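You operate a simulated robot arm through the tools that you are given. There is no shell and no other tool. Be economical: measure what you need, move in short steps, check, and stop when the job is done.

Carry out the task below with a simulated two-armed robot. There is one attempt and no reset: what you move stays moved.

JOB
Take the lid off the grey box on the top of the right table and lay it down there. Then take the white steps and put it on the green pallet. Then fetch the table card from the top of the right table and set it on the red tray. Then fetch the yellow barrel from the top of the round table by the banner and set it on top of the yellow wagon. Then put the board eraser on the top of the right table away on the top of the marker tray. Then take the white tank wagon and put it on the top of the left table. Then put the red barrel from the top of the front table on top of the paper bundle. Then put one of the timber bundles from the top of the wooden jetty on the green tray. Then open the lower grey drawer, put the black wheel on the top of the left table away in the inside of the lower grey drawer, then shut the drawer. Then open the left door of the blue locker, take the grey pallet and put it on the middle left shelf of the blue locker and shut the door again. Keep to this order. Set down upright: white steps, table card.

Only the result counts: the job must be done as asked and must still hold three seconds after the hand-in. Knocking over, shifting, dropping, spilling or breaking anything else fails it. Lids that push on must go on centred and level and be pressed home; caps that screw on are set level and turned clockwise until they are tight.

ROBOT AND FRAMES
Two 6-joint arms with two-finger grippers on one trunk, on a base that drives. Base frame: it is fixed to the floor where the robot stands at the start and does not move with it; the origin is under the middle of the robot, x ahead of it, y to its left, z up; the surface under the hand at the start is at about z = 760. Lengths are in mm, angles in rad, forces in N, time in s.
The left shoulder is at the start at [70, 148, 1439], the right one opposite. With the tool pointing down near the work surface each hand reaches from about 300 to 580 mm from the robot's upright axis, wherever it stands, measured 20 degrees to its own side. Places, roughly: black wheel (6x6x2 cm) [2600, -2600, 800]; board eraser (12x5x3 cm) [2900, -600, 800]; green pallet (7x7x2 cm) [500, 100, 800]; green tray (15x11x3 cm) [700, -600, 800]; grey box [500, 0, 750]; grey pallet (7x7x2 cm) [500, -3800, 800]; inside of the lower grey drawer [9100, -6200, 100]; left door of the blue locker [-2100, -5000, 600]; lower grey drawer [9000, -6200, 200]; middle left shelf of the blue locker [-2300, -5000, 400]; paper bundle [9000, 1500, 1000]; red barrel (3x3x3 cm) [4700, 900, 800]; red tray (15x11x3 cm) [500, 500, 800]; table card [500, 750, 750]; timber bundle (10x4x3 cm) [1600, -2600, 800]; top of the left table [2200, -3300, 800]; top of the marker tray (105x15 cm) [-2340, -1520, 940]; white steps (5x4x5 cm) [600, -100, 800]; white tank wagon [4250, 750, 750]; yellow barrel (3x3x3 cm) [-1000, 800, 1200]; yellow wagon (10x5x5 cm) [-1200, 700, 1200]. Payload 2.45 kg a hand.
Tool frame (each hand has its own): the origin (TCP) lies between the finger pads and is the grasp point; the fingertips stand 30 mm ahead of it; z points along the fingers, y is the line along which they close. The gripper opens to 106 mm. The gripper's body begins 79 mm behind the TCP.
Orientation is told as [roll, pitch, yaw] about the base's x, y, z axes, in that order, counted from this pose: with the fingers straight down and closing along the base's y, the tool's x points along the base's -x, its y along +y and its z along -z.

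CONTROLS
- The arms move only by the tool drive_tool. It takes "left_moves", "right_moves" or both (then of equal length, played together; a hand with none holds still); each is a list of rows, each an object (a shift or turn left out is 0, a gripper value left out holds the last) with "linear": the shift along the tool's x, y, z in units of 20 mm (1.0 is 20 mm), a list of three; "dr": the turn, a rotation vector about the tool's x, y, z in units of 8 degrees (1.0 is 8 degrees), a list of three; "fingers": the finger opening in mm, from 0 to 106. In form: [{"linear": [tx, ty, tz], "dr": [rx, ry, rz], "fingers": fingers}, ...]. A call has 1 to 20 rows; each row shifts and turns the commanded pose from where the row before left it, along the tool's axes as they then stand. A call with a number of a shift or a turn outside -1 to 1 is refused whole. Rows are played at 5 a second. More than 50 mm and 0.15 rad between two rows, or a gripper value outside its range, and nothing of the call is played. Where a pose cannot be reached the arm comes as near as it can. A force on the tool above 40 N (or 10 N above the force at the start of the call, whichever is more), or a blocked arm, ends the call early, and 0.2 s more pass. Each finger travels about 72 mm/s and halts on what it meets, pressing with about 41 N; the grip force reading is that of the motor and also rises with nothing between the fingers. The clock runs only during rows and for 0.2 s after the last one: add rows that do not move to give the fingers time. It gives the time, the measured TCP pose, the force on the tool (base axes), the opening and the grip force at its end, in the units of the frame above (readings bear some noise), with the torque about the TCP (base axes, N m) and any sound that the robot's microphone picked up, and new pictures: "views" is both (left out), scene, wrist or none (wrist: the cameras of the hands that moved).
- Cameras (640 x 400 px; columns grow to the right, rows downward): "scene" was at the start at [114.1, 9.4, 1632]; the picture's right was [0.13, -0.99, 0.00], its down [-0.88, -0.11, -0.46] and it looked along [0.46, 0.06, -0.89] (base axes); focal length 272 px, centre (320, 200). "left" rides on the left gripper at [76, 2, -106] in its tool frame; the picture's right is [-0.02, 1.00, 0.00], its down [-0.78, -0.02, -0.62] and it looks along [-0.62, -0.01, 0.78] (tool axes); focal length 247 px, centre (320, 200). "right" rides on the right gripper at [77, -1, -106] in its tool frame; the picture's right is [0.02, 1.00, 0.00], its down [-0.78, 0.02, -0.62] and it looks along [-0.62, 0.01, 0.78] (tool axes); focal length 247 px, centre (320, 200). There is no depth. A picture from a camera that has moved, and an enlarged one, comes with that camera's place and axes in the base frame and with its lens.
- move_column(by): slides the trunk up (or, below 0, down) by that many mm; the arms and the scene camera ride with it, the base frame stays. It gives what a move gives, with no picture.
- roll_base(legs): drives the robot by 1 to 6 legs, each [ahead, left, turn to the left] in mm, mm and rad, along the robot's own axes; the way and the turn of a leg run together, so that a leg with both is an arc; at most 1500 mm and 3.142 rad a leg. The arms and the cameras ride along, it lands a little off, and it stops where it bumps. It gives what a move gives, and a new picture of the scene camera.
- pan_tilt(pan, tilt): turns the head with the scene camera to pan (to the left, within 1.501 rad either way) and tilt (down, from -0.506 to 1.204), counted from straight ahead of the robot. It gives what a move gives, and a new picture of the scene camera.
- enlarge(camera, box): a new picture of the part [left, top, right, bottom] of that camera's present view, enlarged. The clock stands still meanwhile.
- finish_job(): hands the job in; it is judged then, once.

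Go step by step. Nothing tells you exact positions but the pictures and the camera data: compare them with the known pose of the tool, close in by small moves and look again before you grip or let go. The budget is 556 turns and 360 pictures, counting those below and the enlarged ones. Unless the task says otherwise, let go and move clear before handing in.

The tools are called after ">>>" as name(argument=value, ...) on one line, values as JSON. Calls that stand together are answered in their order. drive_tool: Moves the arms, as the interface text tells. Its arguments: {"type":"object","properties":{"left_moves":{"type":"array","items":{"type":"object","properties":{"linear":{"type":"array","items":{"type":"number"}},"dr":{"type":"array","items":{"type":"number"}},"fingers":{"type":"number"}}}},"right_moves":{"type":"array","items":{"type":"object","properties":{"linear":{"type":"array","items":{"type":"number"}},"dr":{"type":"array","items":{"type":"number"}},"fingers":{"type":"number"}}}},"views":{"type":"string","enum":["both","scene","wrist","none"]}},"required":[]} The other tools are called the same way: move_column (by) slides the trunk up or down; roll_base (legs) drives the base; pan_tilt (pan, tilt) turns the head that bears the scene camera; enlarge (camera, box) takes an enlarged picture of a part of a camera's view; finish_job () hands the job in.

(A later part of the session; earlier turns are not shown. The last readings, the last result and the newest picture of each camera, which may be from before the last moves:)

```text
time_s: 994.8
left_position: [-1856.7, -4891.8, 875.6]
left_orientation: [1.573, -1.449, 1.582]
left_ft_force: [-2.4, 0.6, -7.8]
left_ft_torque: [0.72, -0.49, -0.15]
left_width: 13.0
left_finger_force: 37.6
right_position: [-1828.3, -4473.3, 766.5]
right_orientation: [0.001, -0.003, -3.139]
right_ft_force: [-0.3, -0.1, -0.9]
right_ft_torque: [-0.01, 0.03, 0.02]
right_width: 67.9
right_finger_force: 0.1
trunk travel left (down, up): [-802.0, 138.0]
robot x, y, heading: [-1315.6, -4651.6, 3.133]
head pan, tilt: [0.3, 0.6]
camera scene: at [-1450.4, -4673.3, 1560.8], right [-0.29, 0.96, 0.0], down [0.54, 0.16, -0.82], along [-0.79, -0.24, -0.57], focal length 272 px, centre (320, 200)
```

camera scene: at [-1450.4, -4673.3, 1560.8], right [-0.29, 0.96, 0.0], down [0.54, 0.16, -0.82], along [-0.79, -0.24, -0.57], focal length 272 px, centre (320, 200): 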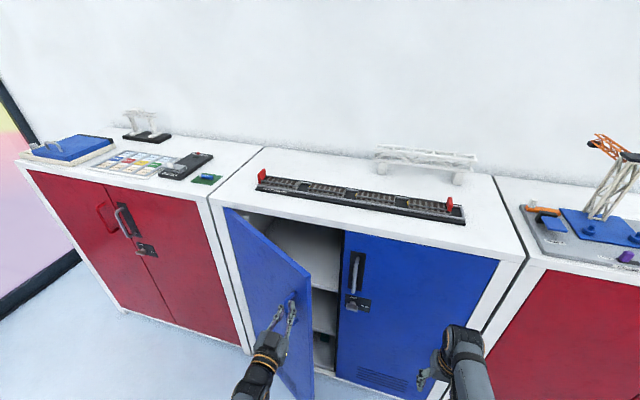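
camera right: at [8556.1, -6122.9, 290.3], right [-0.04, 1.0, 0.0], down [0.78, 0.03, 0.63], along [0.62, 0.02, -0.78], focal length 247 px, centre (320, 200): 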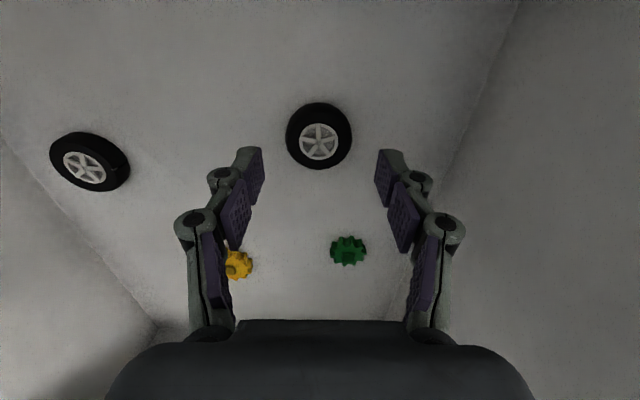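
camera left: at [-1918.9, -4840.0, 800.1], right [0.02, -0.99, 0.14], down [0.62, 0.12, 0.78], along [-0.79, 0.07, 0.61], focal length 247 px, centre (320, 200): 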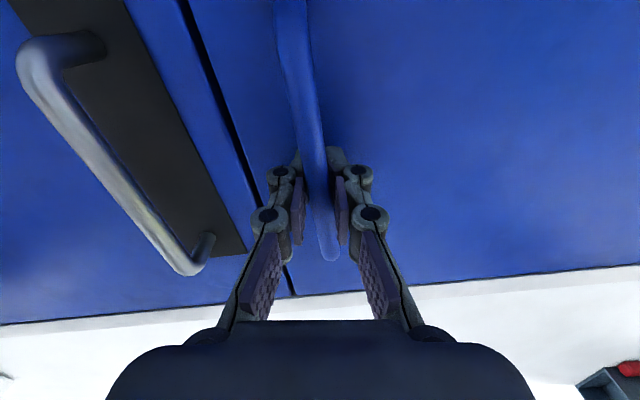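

>>> roll_base(legs=[[-58, 38, 0], [-48, 52, 0]])

```text
time_s: 996.2
left_position: [-1793.7, -4945.4, 876.4]
left_orientation: [1.587, -1.454, 1.567]
left_ft_force: [-15.0, -12.7, -7.7]
left_ft_torque: [0.65, -0.8, -0.19]
left_width: 13.1
left_finger_force: 37.2
right_position: [-1760.9, -4523.8, 764.0]
right_orientation: [-0.002, -0.003, 3.141]
right_ft_force: [0.2, 1.1, -0.3]
right_ft_torque: [-0.02, -0.05, 0.02]
right_width: 68.0
right_finger_force: 0.0
trunk travel left (down, up): [-802.0, 138.0]
robot x, y, heading: [-1245.6, -4705.1, 3.133]
head pan, tilt: [0.3, 0.6]
stopped in leg 2: the force on the tool passed its limit at 44 N (the readings are from after the stop); the commanded pose is now the measured one
camera scene: at [-1385.6, -4727.9, 1560.5], right [-0.29, 0.96, 0.0], down [0.55, 0.16, -0.82], along [-0.79, -0.23, -0.57], focal length 272 px, centre (320, 200)
```

scene: 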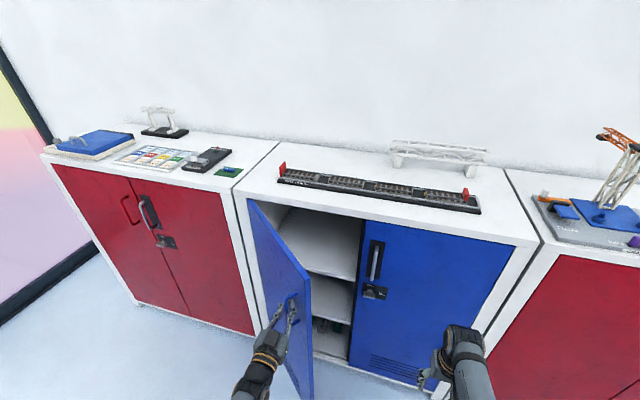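

Door is about half open. I release the handle, go around its edge, and push it further open from inside.

>>> drive_tool(left_moves=[{"fingers": 50}, {}, {}, {}], views="none")

>>> roll_base(legs=[[-110, 0, 0], [0, -125, 0]])

>>> drive_tool(left_moves=[{"fingers": 0}, {}, {}], views="wrist")

```text
time_s: 997.2
left_position: [-1789.1, -4943.0, 880.9]
left_orientation: [1.658, -1.451, 1.498]
left_ft_force: [-0.6, 0.4, -0.3]
left_ft_torque: [-0.01, -0.02, -0.01]
left_width: 50.1
left_finger_force: 0.1
right_position: [-1757.2, -4524.7, 767.5]
right_orientation: [-0.001, -0.006, 3.142]
right_ft_force: [0.2, -0.7, 0.5]
right_ft_torque: [0.05, -0.01, 0.01]
right_width: 67.8
right_finger_force: 0.0
trunk travel left (down, up): [-802.0, 138.0]
robot x, y, heading: [-1243.3, -4700.7, 3.131]
head pan, tilt: [0.3, 0.6]
```

```text
time_s: 999.3
left_position: [-1676.8, -4821.9, 880.8]
left_orientation: [1.662, -1.455, 1.5]
left_ft_force: [0.8, -0.4, 0.4]
left_ft_torque: [0.01, 0.02, -0.02]
left_width: 50.0
left_finger_force: 0.1
right_position: [-1647.5, -4402.3, 767.7]
right_orientation: [-0.003, -0.007, -3.139]
right_ft_force: [0.5, -0.1, -0.1]
right_ft_torque: [0.01, 0.03, 0.01]
right_width: 68.0
right_finger_force: 0.0
trunk travel left (down, up): [-802.0, 138.0]
robot x, y, heading: [-1133.8, -4577.5, 3.14]
head pan, tilt: [0.3, 0.6]
camera scene: at [-1266.5, -4603.3, 1561.1], right [-0.29, 0.96, 0.0], down [0.54, 0.16, -0.82], along [-0.79, -0.24, -0.57], focal length 272 px, centre (320, 200)
```

scene: 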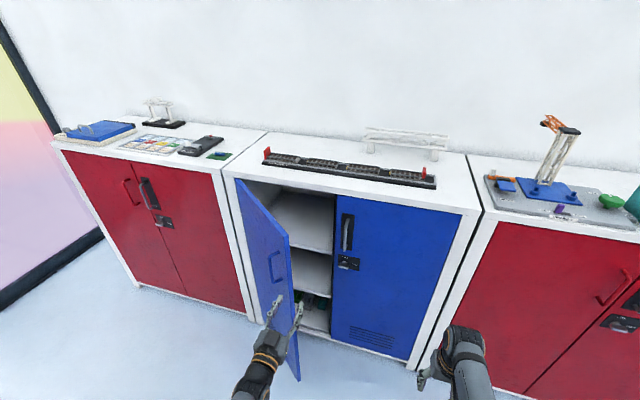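

```text
time_s: 1000.1
left_position: [-1676.8, -4820.4, 880.4]
left_orientation: [1.661, -1.451, 1.499]
left_ft_force: [-1.3, -0.6, -0.1]
left_ft_torque: [0.03, 0.0, -0.02]
left_width: 0.2
left_finger_force: 28.0
right_position: [-1647.2, -4400.7, 766.9]
right_orientation: [-0.001, -0.007, -3.139]
right_ft_force: [0.0, 0.4, -0.2]
right_ft_torque: [-0.01, -0.03, 0.01]
right_width: 68.2
right_finger_force: 0.1
trunk travel left (down, up): [-802.0, 138.0]
robot x, y, heading: [-1134.8, -4577.7, 3.137]
head pan, tilt: [0.3, 0.6]
camera left: at [-1571.5, -4830.3, 804.0], right [0.02, -0.99, 0.14], down [0.63, 0.12, 0.77], along [-0.78, 0.07, 0.62], focal length 247 px, centre (320, 200)
```

left: 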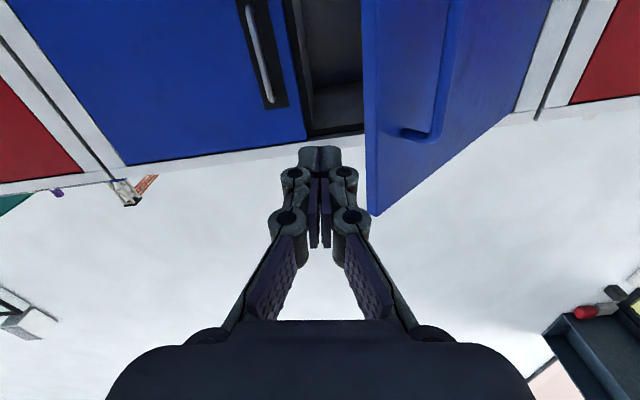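

>>> roll_base(legs=[[110, -5, 0], [0, 150, 0]])

```text
time_s: 1001.9
left_position: [-1786.3, -4853.0, 882.5]
left_orientation: [1.748, -1.45, 1.404]
left_ft_force: [11.3, 15.6, 0.6]
left_ft_torque: [0.12, -0.12, -0.3]
left_width: 0.0
left_finger_force: 29.0
right_position: [-1758.5, -4441.2, 768.2]
right_orientation: [0.0, -0.01, 3.141]
right_ft_force: [-0.4, -0.5, 0.1]
right_ft_torque: [0.01, 0.02, 0.01]
right_width: 67.9
right_finger_force: 0.0
trunk travel left (down, up): [-802.0, 138.0]
robot x, y, heading: [-1243.1, -4619.6, 3.13]
head pan, tilt: [0.3, 0.6]
stopped in leg 2: the force on the tool passed its limit at 149 N (the readings are from after the stop); the commanded pose is now the measured one
camera scene: at [-1376.2, -4641.9, 1561.5], right [-0.29, 0.96, 0.0], down [0.54, 0.16, -0.83], along [-0.79, -0.24, -0.56], focal length 272 px, centre (320, 200)
```

scene: 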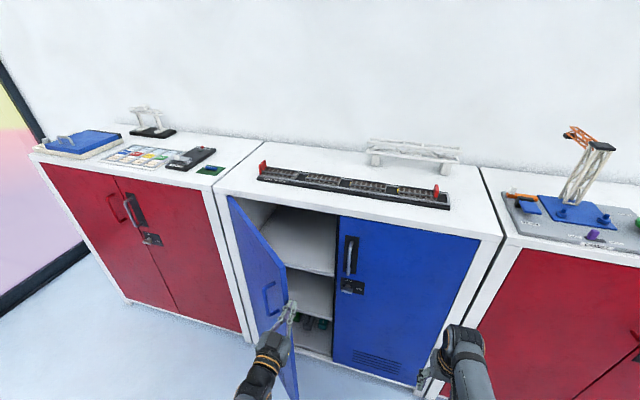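

The straight hand meets the door edge, so I back out and turn the left gripper to point down; a vertical hand can sweep the door open.

>>> roll_base(legs=[[0, -30, 0], [-180, 0, 0]])

>>> drive_tool(left_moves=[{"dr": [0, 1, 0]}, {"dr": [0, 1, 0]}, {"dr": [0, 1, 0]}, {"dr": [0, 1, 0]}, {"dr": [0, 1, 0]}, {"dr": [0, 1, 0]}, {"dr": [0, 1, 0]}, {"dr": [0, 1, 0]}, {"dr": [0, 1, 0]}, {"dr": [0, 1, 0]}, {"dr": [0, 0.4, 0]}, {}], views="none")

```text
time_s: 1003.8
left_position: [-1603.5, -4826.4, 882.6]
left_orientation: [1.739, -1.452, 1.411]
left_ft_force: [0.7, -0.3, -0.2]
left_ft_torque: [-0.01, -0.02, 0.01]
left_width: 0.0
left_finger_force: 28.3
right_position: [-1574.4, -4413.6, 766.4]
right_orientation: [-0.002, -0.008, 3.139]
right_ft_force: [-0.5, 0.0, -0.2]
right_ft_torque: [-0.02, 0.02, -0.01]
right_width: 68.0
right_finger_force: 0.0
trunk travel left (down, up): [-802.0, 138.0]
robot x, y, heading: [-1062.1, -4597.1, 3.129]
head pan, tilt: [0.3, 0.6]
camera scene: at [-1195.4, -4617.2, 1561.0], right [-0.28, 0.96, 0.0], down [0.54, 0.16, -0.82], along [-0.79, -0.23, -0.57], focal length 272 px, centre (320, 200)
```

scene: 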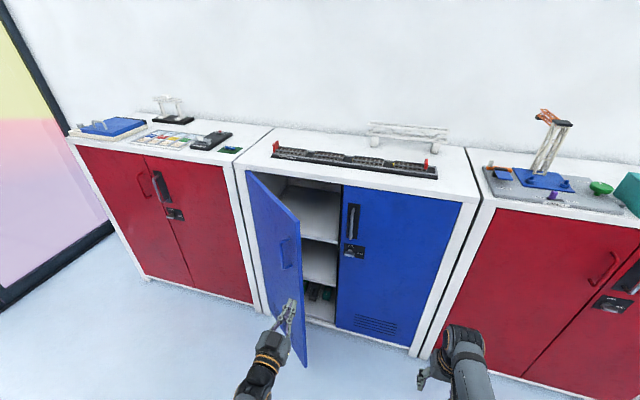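

```text
time_s: 1006.4
left_position: [-1603.4, -4828.7, 882.8]
left_orientation: [0.124, -0.2, 3.139]
left_ft_force: [0.0, 0.0, 0.2]
left_ft_torque: [-0.01, 0.0, 0.0]
left_width: 0.0
left_finger_force: 28.2
left hand out of reach, approached as far as the arm can: row 2, 3, 4
right_position: [-1572.9, -4413.6, 766.5]
right_orientation: [-0.002, -0.006, 3.14]
right_ft_force: [-0.5, 0.2, 0.4]
right_ft_torque: [-0.01, 0.01, 0.0]
right_width: 67.9
right_finger_force: 0.0
trunk travel left (down, up): [-802.0, 138.0]
robot x, y, heading: [-1059.2, -4594.6, 3.132]
head pan, tilt: [0.3, 0.6]
```

>>> drive_tool(left_moves=[{"dr": [0.45, 0.7, 0]}, {"dr": [0.45, 0.7, 0]}, {}], views="none")

>>> move_column(by=130)

>>> roll_base(legs=[[255, -10, 0], [0, 110, 0]])

```text
time_s: 1007.2
left_position: [-1603.5, -4829.6, 883.4]
left_orientation: [-0.004, -0.005, -3.131]
left_ft_force: [0.5, 0.3, -0.3]
left_ft_torque: [0.0, -0.02, -0.01]
left_width: 0.0
left_finger_force: 28.6
right_position: [-1574.0, -4413.0, 767.8]
right_orientation: [-0.001, -0.008, 3.139]
right_ft_force: [0.1, -0.4, 0.0]
right_ft_torque: [0.03, 0.0, -0.01]
right_width: 67.7
right_finger_force: 0.1
trunk travel left (down, up): [-802.0, 138.0]
robot x, y, heading: [-1058.2, -4592.9, 3.129]
head pan, tilt: [0.3, 0.6]
```

```text
time_s: 1008.8
left_position: [-1603.2, -4829.9, 1013.3]
left_orientation: [-0.002, -0.005, -3.131]
left_ft_force: [-0.7, -0.5, 0.9]
left_ft_torque: [-0.03, 0.0, 0.02]
left_width: 0.1
left_finger_force: 28.6
right_position: [-1572.9, -4414.8, 897.8]
right_orientation: [-0.001, -0.006, 3.139]
right_ft_force: [-0.2, 0.7, -0.7]
right_ft_torque: [-0.01, 0.0, 0.05]
right_width: 68.0
right_finger_force: 0.1
trunk travel left (down, up): [-932.0, 8.0]
robot x, y, heading: [-1058.7, -4595.0, 3.135]
head pan, tilt: [0.3, 0.6]
```

```text
time_s: 1011.5
left_position: [-1862.9, -4925.9, 1012.8]
left_orientation: [-0.001, -0.007, -3.128]
left_ft_force: [-0.1, -0.3, -0.2]
left_ft_torque: [-0.01, 0.01, -0.02]
left_width: 0.1
left_finger_force: 28.4
right_position: [-1834.6, -4510.6, 897.2]
right_orientation: [0.001, -0.007, -3.139]
right_ft_force: [-0.1, 0.6, -0.5]
right_ft_torque: [-0.01, -0.01, 0.06]
right_width: 68.2
right_finger_force: 0.0
trunk travel left (down, up): [-932.0, 8.0]
robot x, y, heading: [-1321.0, -4690.2, 3.133]
head pan, tilt: [0.3, 0.6]
camera scene: at [-1454.6, -4710.5, 1691.1], right [-0.29, 0.96, 0.0], down [0.54, 0.16, -0.82], along [-0.79, -0.24, -0.57], focal length 272 px, centre (320, 200)
```

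scene: 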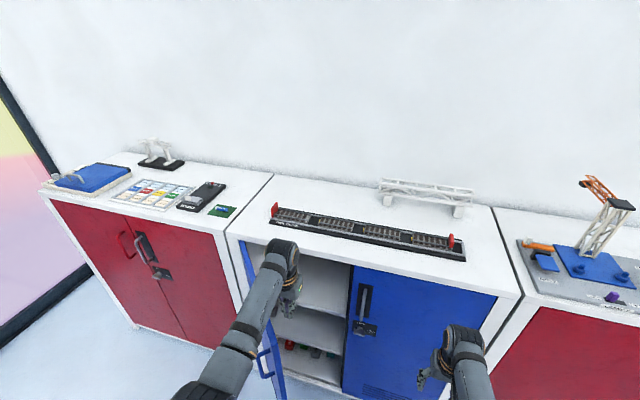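

>>> roll_base(legs=[[0, 110, 0], [0, 100, 0]])

```text
time_s: 1013.4
left_position: [-1862.3, -5133.9, 1013.5]
left_orientation: [-0.002, -0.005, -3.126]
left_ft_force: [1.2, 1.1, 0.5]
left_ft_torque: [-0.05, 0.02, 0.03]
left_width: 0.2
left_finger_force: 28.7
right_position: [-1835.3, -4718.3, 897.3]
right_orientation: [-0.001, -0.008, -3.137]
right_ft_force: [-0.1, 0.2, -0.1]
right_ft_torque: [-0.06, 0.01, 0.01]
right_width: 68.0
right_finger_force: 0.0
trunk travel left (down, up): [-932.0, 8.0]
robot x, y, heading: [-1320.0, -4899.5, 3.135]
head pan, tilt: [0.3, 0.6]
camera scene: at [-1454.6, -4917.3, 1691.3], right [-0.29, 0.96, 0.0], down [0.54, 0.16, -0.83], along [-0.79, -0.24, -0.56], focal length 272 px, centre (320, 200)
```

scene: 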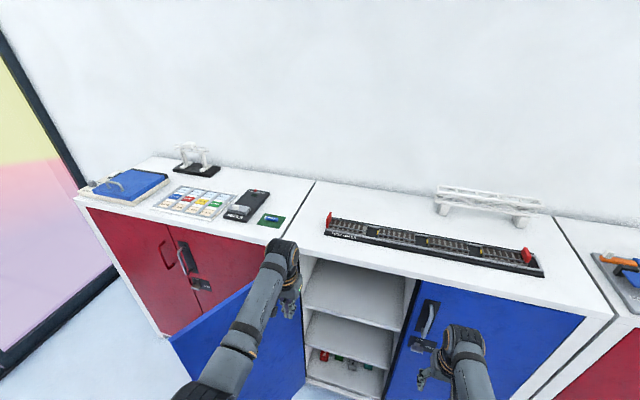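

The door is fully open. I check the shelves before leaving to fetch the pallet.

>>> roll_base(legs=[[0, -120, 0], [-350, 0, 0]])

>>> pan_tilt(pan=0.1, tilt=0.7)

>>> enlarge(camera="scene", box=[220, 100, 420, 340])

```text
time_s: 1016.5
left_position: [-1526.8, -5016.5, 1011.8]
left_orientation: [-0.004, -0.004, -3.13]
left_ft_force: [0.4, 0.7, 0.4]
left_ft_torque: [-0.02, -0.02, 0.04]
left_width: 0.1
left_finger_force: 28.0
right_position: [-1496.9, -4600.4, 897.3]
right_orientation: [-0.003, -0.004, 3.139]
right_ft_force: [0.1, 0.4, -0.3]
right_ft_torque: [0.02, -0.03, 0.0]
right_width: 67.8
right_finger_force: 0.1
trunk travel left (down, up): [-932.0, 8.0]
robot x, y, heading: [-979.1, -4779.3, 3.13]
head pan, tilt: [0.3, 0.6]
camera scene: at [-1118.1, -4804.2, 1690.9], right [-0.28, 0.96, 0.0], down [0.54, 0.16, -0.82], along [-0.79, -0.23, -0.57], focal length 272 px, centre (320, 200)
```

scene: 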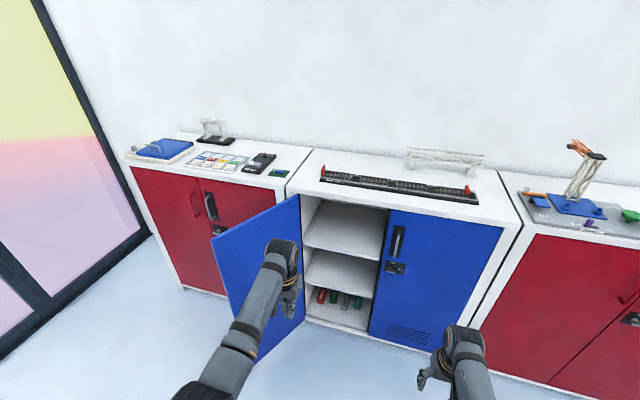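

```text
time_s: 1017.2
left_position: [-1524.3, -5017.0, 1013.1]
left_orientation: [-0.004, -0.007, -3.13]
left_ft_force: [0.4, 0.2, 0.3]
left_ft_torque: [0.03, 0.04, 0.0]
left_width: 0.0
left_finger_force: 28.8
right_position: [-1493.8, -4600.6, 898.2]
right_orientation: [-0.002, -0.007, 3.14]
right_ft_force: [0.8, -0.7, -0.3]
right_ft_torque: [0.01, -0.02, 0.01]
right_width: 67.7
right_finger_force: 0.0
trunk travel left (down, up): [-932.0, 8.0]
robot x, y, heading: [-981.3, -4780.5, 3.135]
head pan, tilt: [0.099, 0.7]
camera scene: at [-1114.7, -4786.3, 1682.6], right [-0.09, 1.0, 0.0], down [0.64, 0.06, -0.77], along [-0.76, -0.07, -0.64], focal length 272 px, centre (320, 200)
```

scene: 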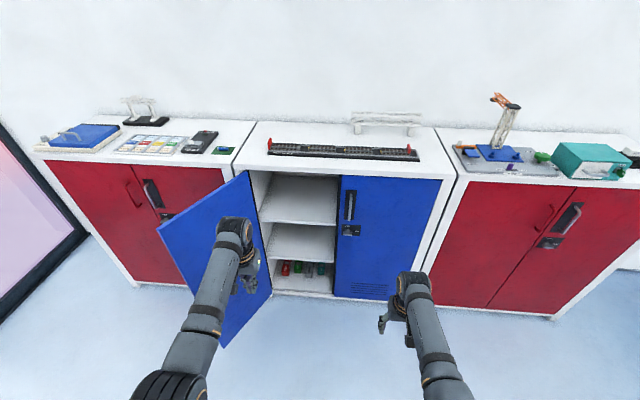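

```text
1.67 times, centred on (320, 220) of scene
camera zoom: at [-1114.7, -4786.3, 1682.6], right [-0.09, 1.0, 0.0], down [0.64, 0.06, -0.77], along [-0.76, -0.07, -0.64], focal length 454 px, centre (320, 167)
```

zoom: 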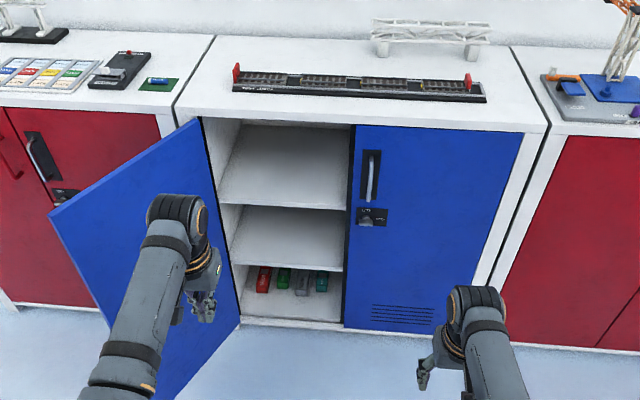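

>>> roll_base(legs=[[0, 0, -3.13], [700, 790, 0]])

>>> pan_tilt(pan=0.1, tilt=0.7)

```text
time_s: 1029.9
left_position: [209.7, -3697.9, 1012.5]
left_orientation: [-0.003, -0.004, 0.064]
left_ft_force: [0.3, -0.6, -0.4]
left_ft_torque: [-0.01, -0.01, -0.01]
left_width: 0.0
left_finger_force: 28.7
right_position: [203.5, -4115.6, 897.4]
right_orientation: [0.0, -0.005, 0.051]
right_ft_force: [-0.4, 0.3, 0.4]
right_ft_torque: [-0.02, -0.03, 0.02]
right_width: 68.1
right_finger_force: 0.1
trunk travel left (down, up): [-932.0, 8.0]
robot x, y, heading: [-321.3, -3964.0, 0.041]
head pan, tilt: [0.099, 0.7]
camera scene: at [-185.3, -3948.5, 1682.6], right [0.14, -0.99, 0.0], down [-0.64, -0.09, -0.77], along [0.76, 0.11, -0.64], focal length 272 px, centre (320, 200)
```

scene: 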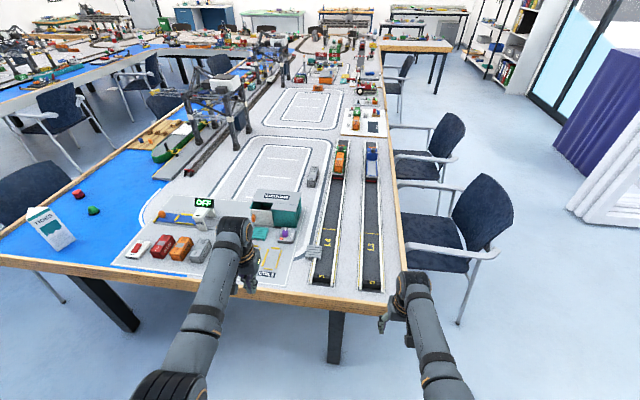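

```text
time_s: 1030.5
left_position: [210.5, -3698.2, 1013.2]
left_orientation: [-0.004, -0.004, 0.064]
left_ft_force: [1.2, 0.3, 0.3]
left_ft_torque: [0.03, -0.01, 0.0]
left_width: 0.0
left_finger_force: 29.3
right_position: [202.8, -4115.9, 897.2]
right_orientation: [-0.001, -0.007, 0.053]
right_ft_force: [0.6, -0.5, -0.1]
right_ft_torque: [-0.03, 0.0, -0.03]
right_width: 68.4
right_finger_force: 0.1
trunk travel left (down, up): [-932.0, 8.0]
robot x, y, heading: [-320.2, -3963.6, 0.039]
head pan, tilt: [0.099, 0.7]
camera scene: at [-185.0, -3948.1, 1682.6], right [0.14, -0.99, 0.0], down [-0.64, -0.09, -0.76], along [0.76, 0.11, -0.64], focal length 272 px, centre (320, 200)
```

scene: 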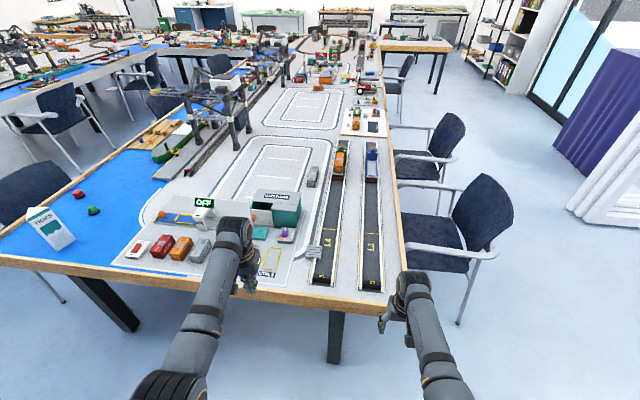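

>>> enlarge(camera="scene", box=[230, 190, 390, 290])

```text
4.00 times, centred on (310, 240) of scene
camera zoom: at [-185.0, -3948.1, 1682.6], right [0.14, -0.99, 0.0], down [-0.64, -0.09, -0.76], along [0.76, 0.11, -0.64], focal length 1090 px, centre (360, 40)
```

zoom: 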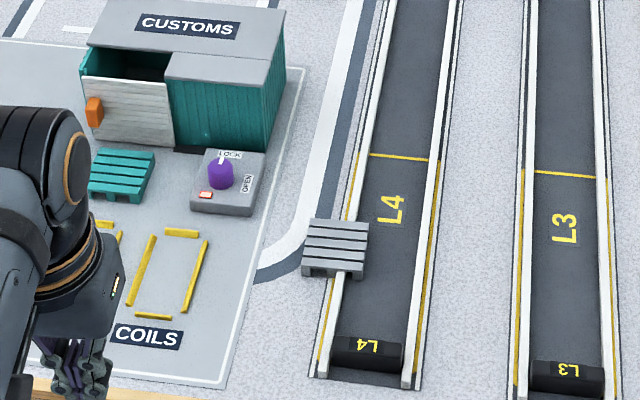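

Grey pallet located at about [554, -3813]. I open and tilt the left hand 45° and approach from the table's near end.

>>> roll_base(legs=[[235, -85, -0.039]])

>>> drive_tool(left_moves=[{"dr": [0, -1, 0], "fingers": 100}, {"dr": [0, -1, 0]}, {"dr": [0, -1, 0]}, {"dr": [0, -1, 0]}, {"dr": [0, -1, 0]}, {"dr": [0, -0.6, 0]}, {}], views="none")

>>> move_column(by=-130)

>>> drive_tool(left_moves=[{}])

```text
time_s: 1032.3
left_position: [457.8, -3796.3, 1014.6]
left_orientation: [-0.006, -0.007, 0.031]
left_ft_force: [-0.1, -0.2, 0.3]
left_ft_torque: [-0.01, -0.01, 0.04]
left_width: 0.1
left_finger_force: 28.9
right_position: [436.6, -4212.2, 899.0]
right_orientation: [-0.004, -0.008, 0.018]
right_ft_force: [-0.3, 0.3, -0.2]
right_ft_torque: [-0.02, -0.02, 0.01]
right_width: 68.2
right_finger_force: 0.0
trunk travel left (down, up): [-932.0, 8.0]
robot x, y, heading: [-77.7, -4042.6, 0.003]
head pan, tilt: [0.099, 0.7]
camera scene: at [52.7, -4031.6, 1682.8], right [0.11, -0.99, 0.0], down [-0.64, -0.07, -0.77], along [0.76, 0.08, -0.64], focal length 272 px, centre (320, 200)
```

scene: 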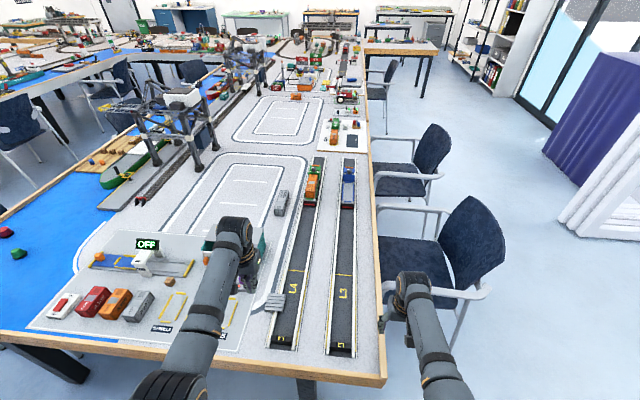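

```text
time_s: 1033.9
left_position: [458.6, -3796.7, 1012.5]
left_orientation: [-0.006, -0.788, 0.034]
left_ft_force: [-0.1, 0.1, 0.0]
left_ft_torque: [-0.03, 0.02, 0.02]
left_width: 100.1
left_finger_force: 0.1
right_position: [438.1, -4212.6, 897.6]
right_orientation: [-0.001, -0.008, 0.018]
right_ft_force: [0.0, -0.5, -0.2]
right_ft_torque: [-0.01, 0.0, -0.03]
right_width: 67.9
right_finger_force: 0.1
trunk travel left (down, up): [-932.0, 8.0]
robot x, y, heading: [-80.9, -4039.7, 0.01]
head pan, tilt: [0.099, 0.7]
```

```text
time_s: 1035.5
left_position: [458.1, -3792.9, 883.5]
left_orientation: [-0.008, -0.787, 0.037]
left_ft_force: [-0.5, -0.6, 0.1]
left_ft_torque: [0.04, -0.02, 0.03]
left_width: 99.7
left_finger_force: 0.0
right_position: [436.8, -4209.7, 769.0]
right_orientation: [0.0, -0.008, 0.018]
right_ft_force: [3.9, 16.9, 11.8]
right_ft_torque: [0.49, 0.11, -0.26]
right_width: 87.8
right_finger_force: 12.4
trunk travel left (down, up): [-802.0, 138.0]
robot x, y, heading: [-82.6, -4044.0, 0.005]
head pan, tilt: [0.099, 0.7]
```

```text
time_s: 1035.9
left_position: [458.3, -3792.9, 882.5]
left_orientation: [-0.011, -0.787, 0.04]
left_ft_force: [-0.1, 0.9, 0.2]
left_ft_torque: [0.0, -0.01, 0.01]
left_width: 99.9
left_finger_force: 0.0
right_position: [438.1, -4210.1, 767.9]
right_orientation: [-0.002, -0.008, 0.017]
right_ft_force: [4.1, 18.0, 11.0]
right_ft_torque: [0.43, 0.03, -0.33]
right_width: 88.2
right_finger_force: 12.6
trunk travel left (down, up): [-802.0, 138.0]
robot x, y, heading: [-82.5, -4045.1, 0.015]
head pan, tilt: [0.099, 0.7]
camera scene: at [54.5, -4027.9, 1552.6], right [0.11, -0.99, 0.0], down [-0.64, -0.07, -0.76], along [0.76, 0.08, -0.64], focal length 272 px, centre (320, 200)
camera left: at [328.0, -3796.3, 903.8], right [-0.02, 1.0, 0.01], down [0.11, -0.01, 0.99], along [0.99, 0.02, -0.11], focal length 247 px, centre (320, 200)
```

scene: 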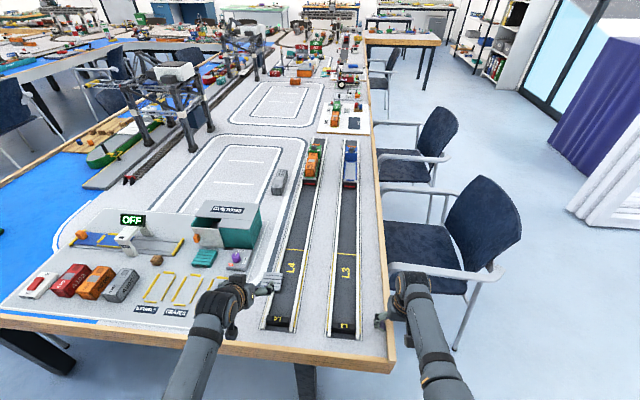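
left: 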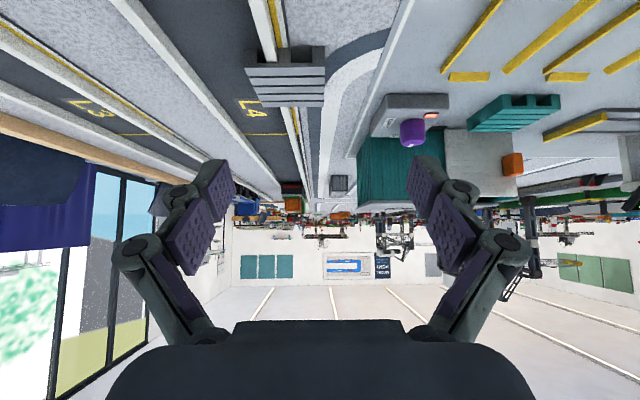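

The right fingertip touched the table edge when lowering; I lift the right hand straight up.

>>> drive_tool(right_moves=[{"linear": [0, 0, -0.5]}, {"linear": [0, 0, -0.8]}, {"linear": [0, 0, -0.8]}, {"linear": [0, 0, -0.8]}, {"linear": [0, -0.5, -0.8]}, {"linear": [0, -0.5, -0.6]}, {}], views="none")

>>> enlarge(camera="scene", box=[240, 240, 400, 370])

```text
time_s: 1037.5
left_position: [457.9, -3796.3, 883.2]
left_orientation: [-0.006, -0.787, 0.035]
left_ft_force: [0.4, -0.2, 0.0]
left_ft_torque: [0.03, 0.0, 0.01]
left_width: 99.9
left_finger_force: 0.0
right_position: [434.9, -4234.4, 853.9]
right_orientation: [-0.003, -0.007, 0.018]
right_ft_force: [-0.6, 0.0, 0.3]
right_ft_torque: [0.0, 0.04, 0.01]
right_width: 68.1
right_finger_force: 0.0
trunk travel left (down, up): [-802.0, 138.0]
robot x, y, heading: [-81.7, -4042.1, 0.01]
head pan, tilt: [0.099, 0.7]
```

```text
3.08 times, centred on (320, 305) of scene
camera zoom: at [55.4, -4032.2, 1552.5], right [0.11, -0.99, 0.0], down [-0.64, -0.07, -0.76], along [0.76, 0.08, -0.64], focal length 838 px, centre (320, -123)
```

zoom: 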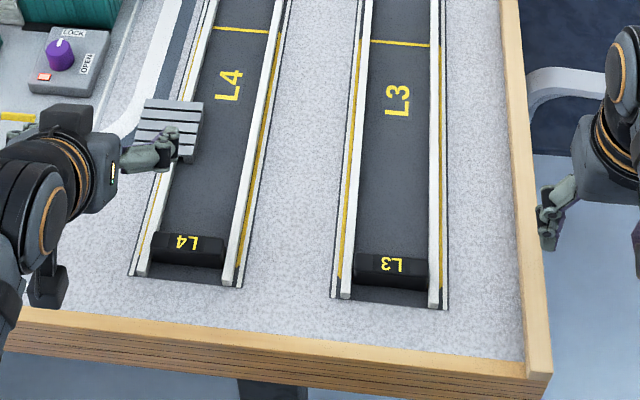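

>>> drive_tool(left_moves=[{"linear": [0.1, -0.22, 0.65]}, {"linear": [0.1, -0.22, 0.65]}, {"linear": [0.1, -0.22, 0.65]}, {"linear": [0.1, -0.22, 0.65]}, {"linear": [0.1, -0.22, 0.65]}, {"linear": [0.1, -0.22, 0.65]}, {}], views="wrist")

```text
time_s: 1039.1
left_position: [504.8, -3822.5, 818.3]
left_orientation: [-0.006, -0.786, 0.035]
left_ft_force: [0.1, 0.0, 0.3]
left_ft_torque: [0.01, 0.0, -0.01]
left_width: 100.0
left_finger_force: 0.1
right_position: [434.1, -4232.9, 855.1]
right_orientation: [-0.001, -0.008, 0.018]
right_ft_force: [0.0, 0.1, 0.1]
right_ft_torque: [0.02, 0.04, -0.03]
right_width: 68.0
right_finger_force: 0.1
trunk travel left (down, up): [-802.0, 138.0]
robot x, y, heading: [-82.4, -4044.8, 0.007]
head pan, tilt: [0.099, 0.7]
camera left: at [374.6, -3825.8, 840.5], right [-0.02, 1.0, 0.01], down [0.11, -0.01, 0.99], along [0.99, 0.02, -0.11], focal length 247 px, centre (320, 200)
```

left: 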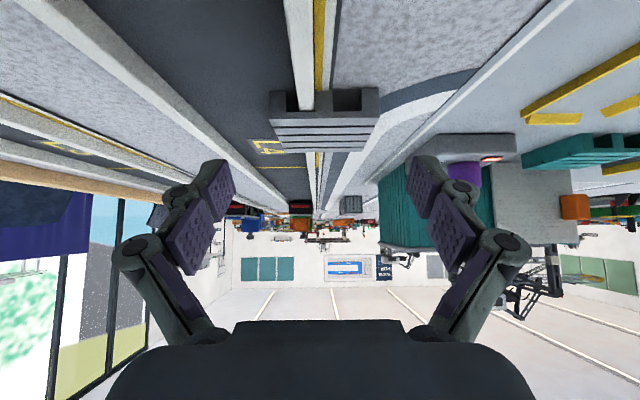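

>>> drive_tool(left_moves=[{"linear": [0.1, 0.08, 0.6]}, {"linear": [0.1, 0.05, 0.6]}, {"linear": [0, 0, 0.5]}, {}], views="wrist")

```text
time_s: 1040.1
left_position: [527.6, -3819.2, 792.0]
left_orientation: [-0.004, -0.786, 0.034]
left_ft_force: [-0.2, 0.7, 0.2]
left_ft_torque: [0.01, -0.01, -0.01]
left_width: 99.7
left_finger_force: 0.2
right_position: [434.9, -4234.5, 854.9]
right_orientation: [-0.001, -0.007, 0.02]
right_ft_force: [0.1, -0.1, -0.3]
right_ft_torque: [0.01, 0.01, 0.01]
right_width: 68.0
right_finger_force: 0.2
trunk travel left (down, up): [-802.0, 138.0]
robot x, y, heading: [-80.9, -4040.2, 0.008]
head pan, tilt: [0.099, 0.7]
camera left: at [396.8, -3821.9, 812.8], right [-0.02, 1.0, 0.01], down [0.11, -0.01, 0.99], along [0.99, 0.02, -0.11], focal length 247 px, centre (320, 200)
```

left: 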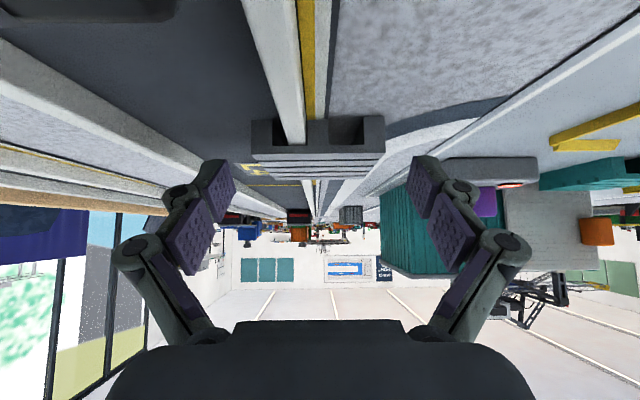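

>>> drive_tool(left_moves=[{"linear": [0, 0, 0.05]}, {"fingers": 60}, {}, {}, {}], views="none")

>>> drive_tool(left_moves=[{"linear": [-0.2, 0, -0.2]}, {"linear": [-0.4, 0, -0.4]}, {"linear": [-0.5, 0, -0.5]}, {"linear": [-0.5, 0, -0.5]}, {"linear": [-0.5, 0, -0.5]}, {}], views="wrist")

```text
time_s: 1041.3
left_position: [527.8, -3818.2, 791.1]
left_orientation: [-0.006, -0.787, 0.036]
left_ft_force: [0.3, 0.2, 0.8]
left_ft_torque: [-0.01, -0.01, -0.02]
left_width: 63.1
left_finger_force: 40.4
right_position: [435.3, -4235.1, 855.2]
right_orientation: [-0.001, -0.007, 0.019]
right_ft_force: [0.8, 0.3, -0.8]
right_ft_torque: [-0.02, 0.01, 0.01]
right_width: 68.0
right_finger_force: 0.2
trunk travel left (down, up): [-802.0, 138.0]
robot x, y, heading: [-81.6, -4040.6, 0.011]
head pan, tilt: [0.099, 0.7]
```

```text
time_s: 1042.7
left_position: [528.4, -3817.0, 851.7]
left_orientation: [-0.006, -0.788, 0.033]
left_ft_force: [0.5, -0.5, -1.5]
left_ft_torque: [0.02, 0.02, -0.01]
left_width: 63.1
left_finger_force: 41.3
right_position: [434.9, -4234.1, 854.1]
right_orientation: [-0.001, -0.006, 0.019]
right_ft_force: [-1.1, 0.5, 0.4]
right_ft_torque: [0.03, -0.04, -0.01]
right_width: 68.2
right_finger_force: 0.0
trunk travel left (down, up): [-802.0, 138.0]
robot x, y, heading: [-80.3, -4043.0, 0.005]
head pan, tilt: [0.099, 0.7]
camera left: at [397.5, -3819.6, 872.1], right [-0.02, 1.0, 0.01], down [0.11, -0.01, 0.99], along [0.99, 0.02, -0.11], focal length 247 px, centre (320, 200)
```

left: 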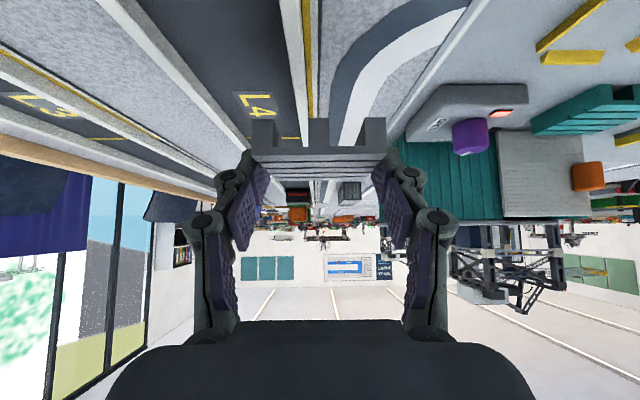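

Pallet held level. I retract, lift, tuck the right hand, and drive to the locker.

>>> move_column(by=130)

>>> roll_base(legs=[[-320, 0, 0], [0, 0, 3.13]])

>>> drive_tool(right_moves=[{"linear": [0.7, 0, 0.2]}, {"linear": [0.7, 0, 0.2]}, {"linear": [0.7, 0, 0.2]}, {"linear": [0.7, 0, 0.2]}, {"linear": [0.7, 0, 0.2]}, {"linear": [0.7, 0, 0.2]}, {"linear": [0.7, 0, 0.2]}, {"linear": [0.7, 0, 0.2]}, {}], views="none")

>>> roll_base(legs=[[500, 340, 0], [400, 340, 0]])

```text
time_s: 1044.3
left_position: [529.4, -3816.1, 981.6]
left_orientation: [-0.005, -0.787, 0.035]
left_ft_force: [0.1, 0.3, 0.6]
left_ft_torque: [0.0, 0.0, -0.01]
left_width: 63.1
left_finger_force: 40.9
right_position: [436.6, -4234.0, 984.2]
right_orientation: [0.0, -0.006, 0.016]
right_ft_force: [-0.4, 0.4, -0.3]
right_ft_torque: [-0.01, -0.01, 0.02]
right_width: 68.2
right_finger_force: 0.0
trunk travel left (down, up): [-932.0, 8.0]
robot x, y, heading: [-79.5, -4040.4, 0.013]
head pan, tilt: [0.099, 0.7]
```

```text
time_s: 1053.4
left_position: [-1039.7, -4167.3, 982.4]
left_orientation: [-0.005, -0.787, 3.008]
left_ft_force: [0.8, -0.7, 0.2]
left_ft_torque: [0.01, -0.04, -0.01]
left_width: 63.1
left_finger_force: 41.1
right_position: [-878.2, -3770.8, 984.5]
right_orientation: [-0.001, -0.008, 2.991]
right_ft_force: [0.3, 0.1, -1.4]
right_ft_torque: [-0.02, 0.01, -0.01]
right_width: 68.0
right_finger_force: 0.2
trunk travel left (down, up): [-932.0, 8.0]
robot x, y, heading: [-398.2, -4043.0, 2.981]
head pan, tilt: [0.099, 0.7]
camera scene: at [-535.7, -4031.4, 1682.5], right [0.06, 1.0, 0.0], down [0.64, -0.04, -0.76], along [-0.76, 0.05, -0.64], focal length 272 px, centre (320, 200)
```

scene: 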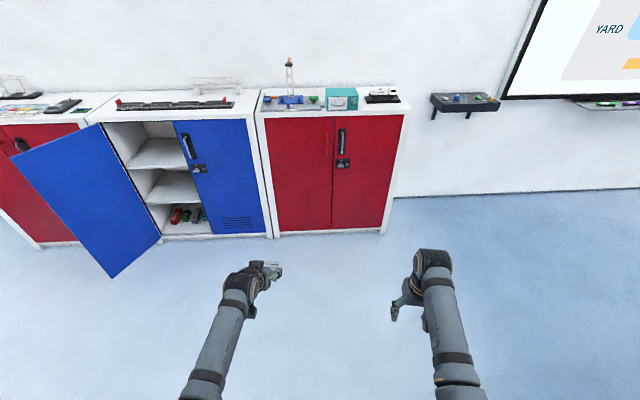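

```text
time_s: 1055.4
left_position: [-1039.3, -4166.6, 982.1]
left_orientation: [-0.006, -0.786, 3.007]
left_ft_force: [-0.7, 0.4, -1.1]
left_ft_torque: [0.01, -0.06, 0.02]
left_width: 63.0
left_finger_force: 41.2
right_position: [-766.9, -3788.0, 949.2]
right_orientation: [-0.002, -0.006, 2.99]
right_ft_force: [0.4, 0.2, 0.1]
right_ft_torque: [0.03, 0.0, 0.02]
right_width: 68.2
right_finger_force: 0.1
trunk travel left (down, up): [-932.0, 8.0]
robot x, y, heading: [-401.0, -4050.6, 2.979]
head pan, tilt: [0.099, 0.7]
```

```text
time_s: 1061.5
left_position: [-2025.1, -4728.7, 982.7]
left_orientation: [-0.006, -0.788, 3.03]
left_ft_force: [24.1, 4.3, -5.2]
left_ft_torque: [0.17, -0.56, 0.64]
left_width: 64.4
left_finger_force: 41.2
right_position: [-1761.4, -4343.7, 952.2]
right_orientation: [-0.003, -0.009, 3.015]
right_ft_force: [0.3, -0.1, 0.4]
right_ft_torque: [0.03, -0.04, 0.01]
right_width: 68.0
right_finger_force: 0.1
trunk travel left (down, up): [-932.0, 8.0]
robot x, y, heading: [-1394.7, -4590.0, 3.005]
head pan, tilt: [0.099, 0.7]
camera scene: at [-1522.0, -4580.7, 1683.0], right [0.04, 1.0, 0.0], down [0.64, -0.02, -0.77], along [-0.77, 0.03, -0.64], focal length 272 px, centre (320, 200)
```

scene: 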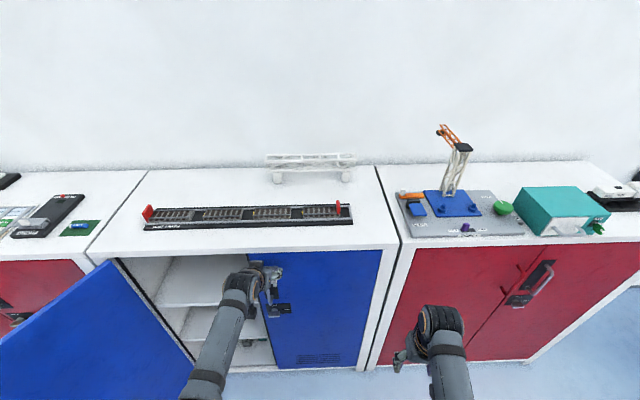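

The hand touched the right door's handle because of a heading error. I back off and check the pallet.

>>> roll_base(legs=[[-180, 0, 0]])

>>> drive_tool(left_moves=[{}], views="wrist")

```text
time_s: 1063.0
left_position: [-1848.6, -4753.9, 978.6]
left_orientation: [-0.006, -0.782, 3.029]
left_ft_force: [-0.6, 0.7, 0.2]
left_ft_torque: [0.0, 0.0, 0.01]
left_width: 64.2
left_finger_force: 40.5
right_position: [-1587.5, -4367.2, 949.7]
right_orientation: [-0.001, -0.004, 3.013]
right_ft_force: [-0.3, -0.1, 0.1]
right_ft_torque: [-0.02, -0.06, -0.01]
right_width: 67.9
right_finger_force: 0.1
trunk travel left (down, up): [-932.0, 8.0]
robot x, y, heading: [-1214.5, -4615.4, 3.004]
head pan, tilt: [0.099, 0.7]
camera scene: at [-1351.6, -4605.4, 1682.1], right [0.04, 1.0, 0.0], down [0.65, -0.03, -0.76], along [-0.76, 0.03, -0.65], focal length 272 px, centre (320, 200)
```

scene: 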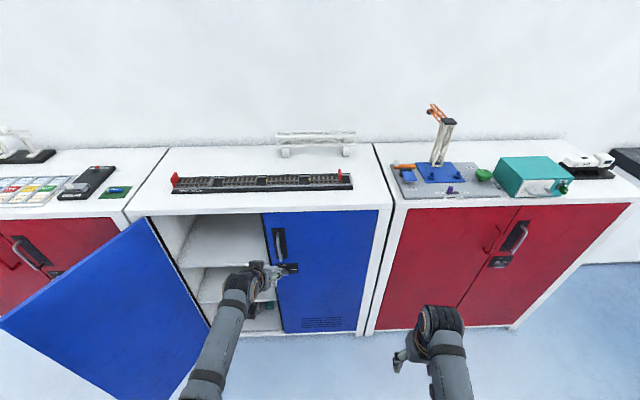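

```text
time_s: 1063.4
left_position: [-1847.3, -4752.2, 980.2]
left_orientation: [-0.006, -0.784, 3.029]
left_ft_force: [-0.3, -0.2, -0.4]
left_ft_torque: [0.04, 0.04, 0.01]
left_width: 64.5
left_finger_force: 41.0
right_position: [-1583.2, -4367.5, 950.0]
right_orientation: [0.0, -0.008, 3.013]
right_ft_force: [0.5, -0.9, 1.0]
right_ft_torque: [0.02, 0.0, -0.02]
right_width: 68.0
right_finger_force: 0.1
trunk travel left (down, up): [-932.0, 8.0]
robot x, y, heading: [-1211.3, -4618.0, 3.001]
head pan, tilt: [0.099, 0.7]
camera left: at [-1719.4, -4770.1, 1001.5], right [-0.13, -0.99, 0.01], down [-0.11, 0.03, 0.99], along [-0.98, 0.13, -0.12], focal length 247 px, centre (320, 200)
```

left: 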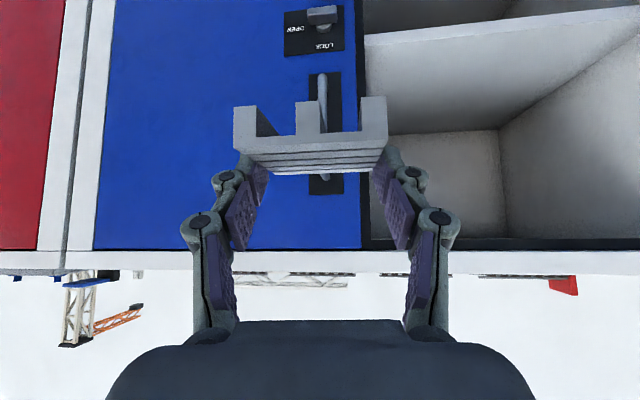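

>>> roll_base(legs=[[0, 0, 0.133], [0, 118, 0]])

>>> move_column(by=-400)

>>> move_column(by=-115)

>>> pan_tilt(pan=0.3, tilt=0.6)

>>> drive_tool(left_moves=[{}], views="wrist")

```text
time_s: 1065.2
left_position: [-1825.6, -4950.2, 979.5]
left_orientation: [-0.003, -0.788, -3.125]
left_ft_force: [0.2, -0.1, -0.1]
left_ft_torque: [-0.02, 0.02, 0.0]
left_width: 64.3
left_finger_force: 41.2
right_position: [-1613.3, -4533.6, 950.9]
right_orientation: [0.0, -0.007, 3.141]
right_ft_force: [0.2, 0.1, 0.2]
right_ft_torque: [-0.01, -0.03, -0.03]
right_width: 68.1
right_finger_force: 0.0
trunk travel left (down, up): [-932.0, 8.0]
robot x, y, heading: [-1210.4, -4733.4, 3.124]
head pan, tilt: [0.099, 0.7]
camera scene: at [-1348.0, -4738.7, 1682.6], right [-0.09, 1.0, 0.0], down [0.64, 0.06, -0.76], along [-0.76, -0.07, -0.64], focal length 272 px, centre (320, 200)
```

scene: 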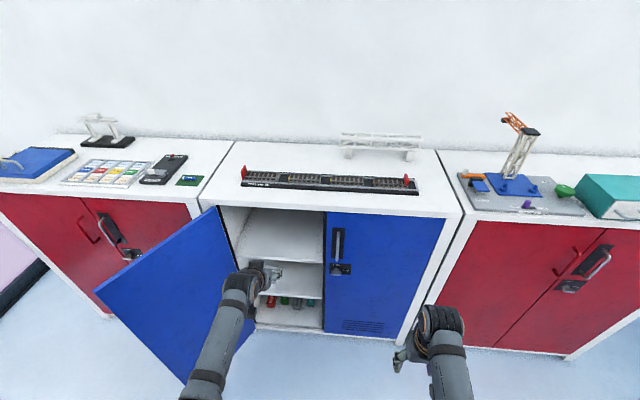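

```text
time_s: 1069.0
left_position: [-1824.6, -4950.4, 580.7]
left_orientation: [-0.006, -0.786, -3.124]
left_ft_force: [0.2, -0.1, -1.0]
left_ft_torque: [-0.03, -0.03, -0.02]
left_width: 63.7
left_finger_force: 40.7
right_position: [-1614.3, -4534.5, 549.8]
right_orientation: [-0.001, -0.008, 3.142]
right_ft_force: [0.0, 0.3, -0.2]
right_ft_torque: [0.04, 0.01, 0.0]
right_width: 68.2
right_finger_force: 0.0
trunk travel left (down, up): [-532.0, 408.0]
robot x, y, heading: [-1215.6, -4733.3, 3.131]
head pan, tilt: [0.099, 0.7]
```

```text
time_s: 1070.5
left_position: [-1824.8, -4949.6, 465.9]
left_orientation: [-0.007, -0.787, -3.124]
left_ft_force: [-0.1, -0.2, 0.4]
left_ft_torque: [-0.02, 0.0, -0.01]
left_width: 63.6
left_finger_force: 41.4
right_position: [-1614.1, -4535.0, 435.9]
right_orientation: [-0.002, -0.007, 3.142]
right_ft_force: [-0.6, 0.3, -0.4]
right_ft_torque: [0.01, 0.01, 0.0]
right_width: 68.2
right_finger_force: 0.1
trunk travel left (down, up): [-417.0, 523.0]
robot x, y, heading: [-1217.9, -4734.9, 3.129]
head pan, tilt: [0.099, 0.7]
```

```text
time_s: 1071.2
left_position: [-1825.8, -4949.7, 465.9]
left_orientation: [-0.007, -0.785, -3.123]
left_ft_force: [-0.7, 0.2, -0.1]
left_ft_torque: [-0.01, 0.0, 0.0]
left_width: 63.9
left_finger_force: 40.5
right_position: [-1614.4, -4533.9, 434.6]
right_orientation: [-0.003, -0.008, 3.142]
right_ft_force: [-0.2, -0.1, 0.6]
right_ft_torque: [0.01, -0.01, 0.02]
right_width: 68.1
right_finger_force: 0.1
trunk travel left (down, up): [-417.0, 523.0]
robot x, y, heading: [-1213.6, -4734.2, 3.132]
head pan, tilt: [0.3, 0.6]
camera scene: at [-1348.1, -4758.6, 1176.1], right [-0.29, 0.96, 0.0], down [0.54, 0.16, -0.82], along [-0.79, -0.24, -0.57], focal length 272 px, centre (320, 200)
```

scene: 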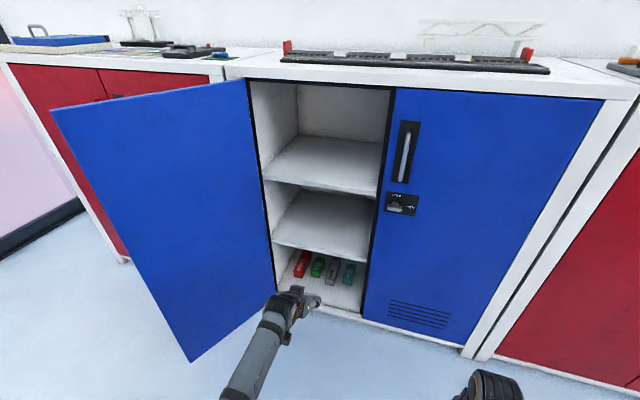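

```text
time_s: 1071.6
left_position: [-1824.7, -4949.6, 465.1]
left_orientation: [-0.008, -0.786, -3.124]
left_ft_force: [-0.3, -0.8, 0.4]
left_ft_torque: [0.02, 0.0, -0.01]
left_width: 63.3
left_finger_force: 40.6
right_position: [-1614.2, -4534.8, 434.8]
right_orientation: [-0.003, -0.008, 3.143]
right_ft_force: [0.8, 0.1, -0.6]
right_ft_torque: [0.0, 0.01, 0.02]
right_width: 68.3
right_finger_force: 0.0
trunk travel left (down, up): [-417.0, 523.0]
robot x, y, heading: [-1215.4, -4732.7, 3.132]
head pan, tilt: [0.3, 0.6]
camera left: at [-1696.9, -4951.3, 486.6], right [0.0, -1.0, 0.01], down [-0.11, 0.01, 0.99], along [-0.99, 0.0, -0.11], focal length 247 px, centre (320, 200)
```

left: 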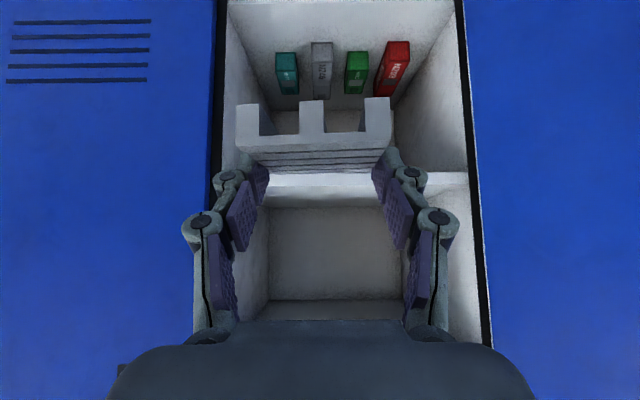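

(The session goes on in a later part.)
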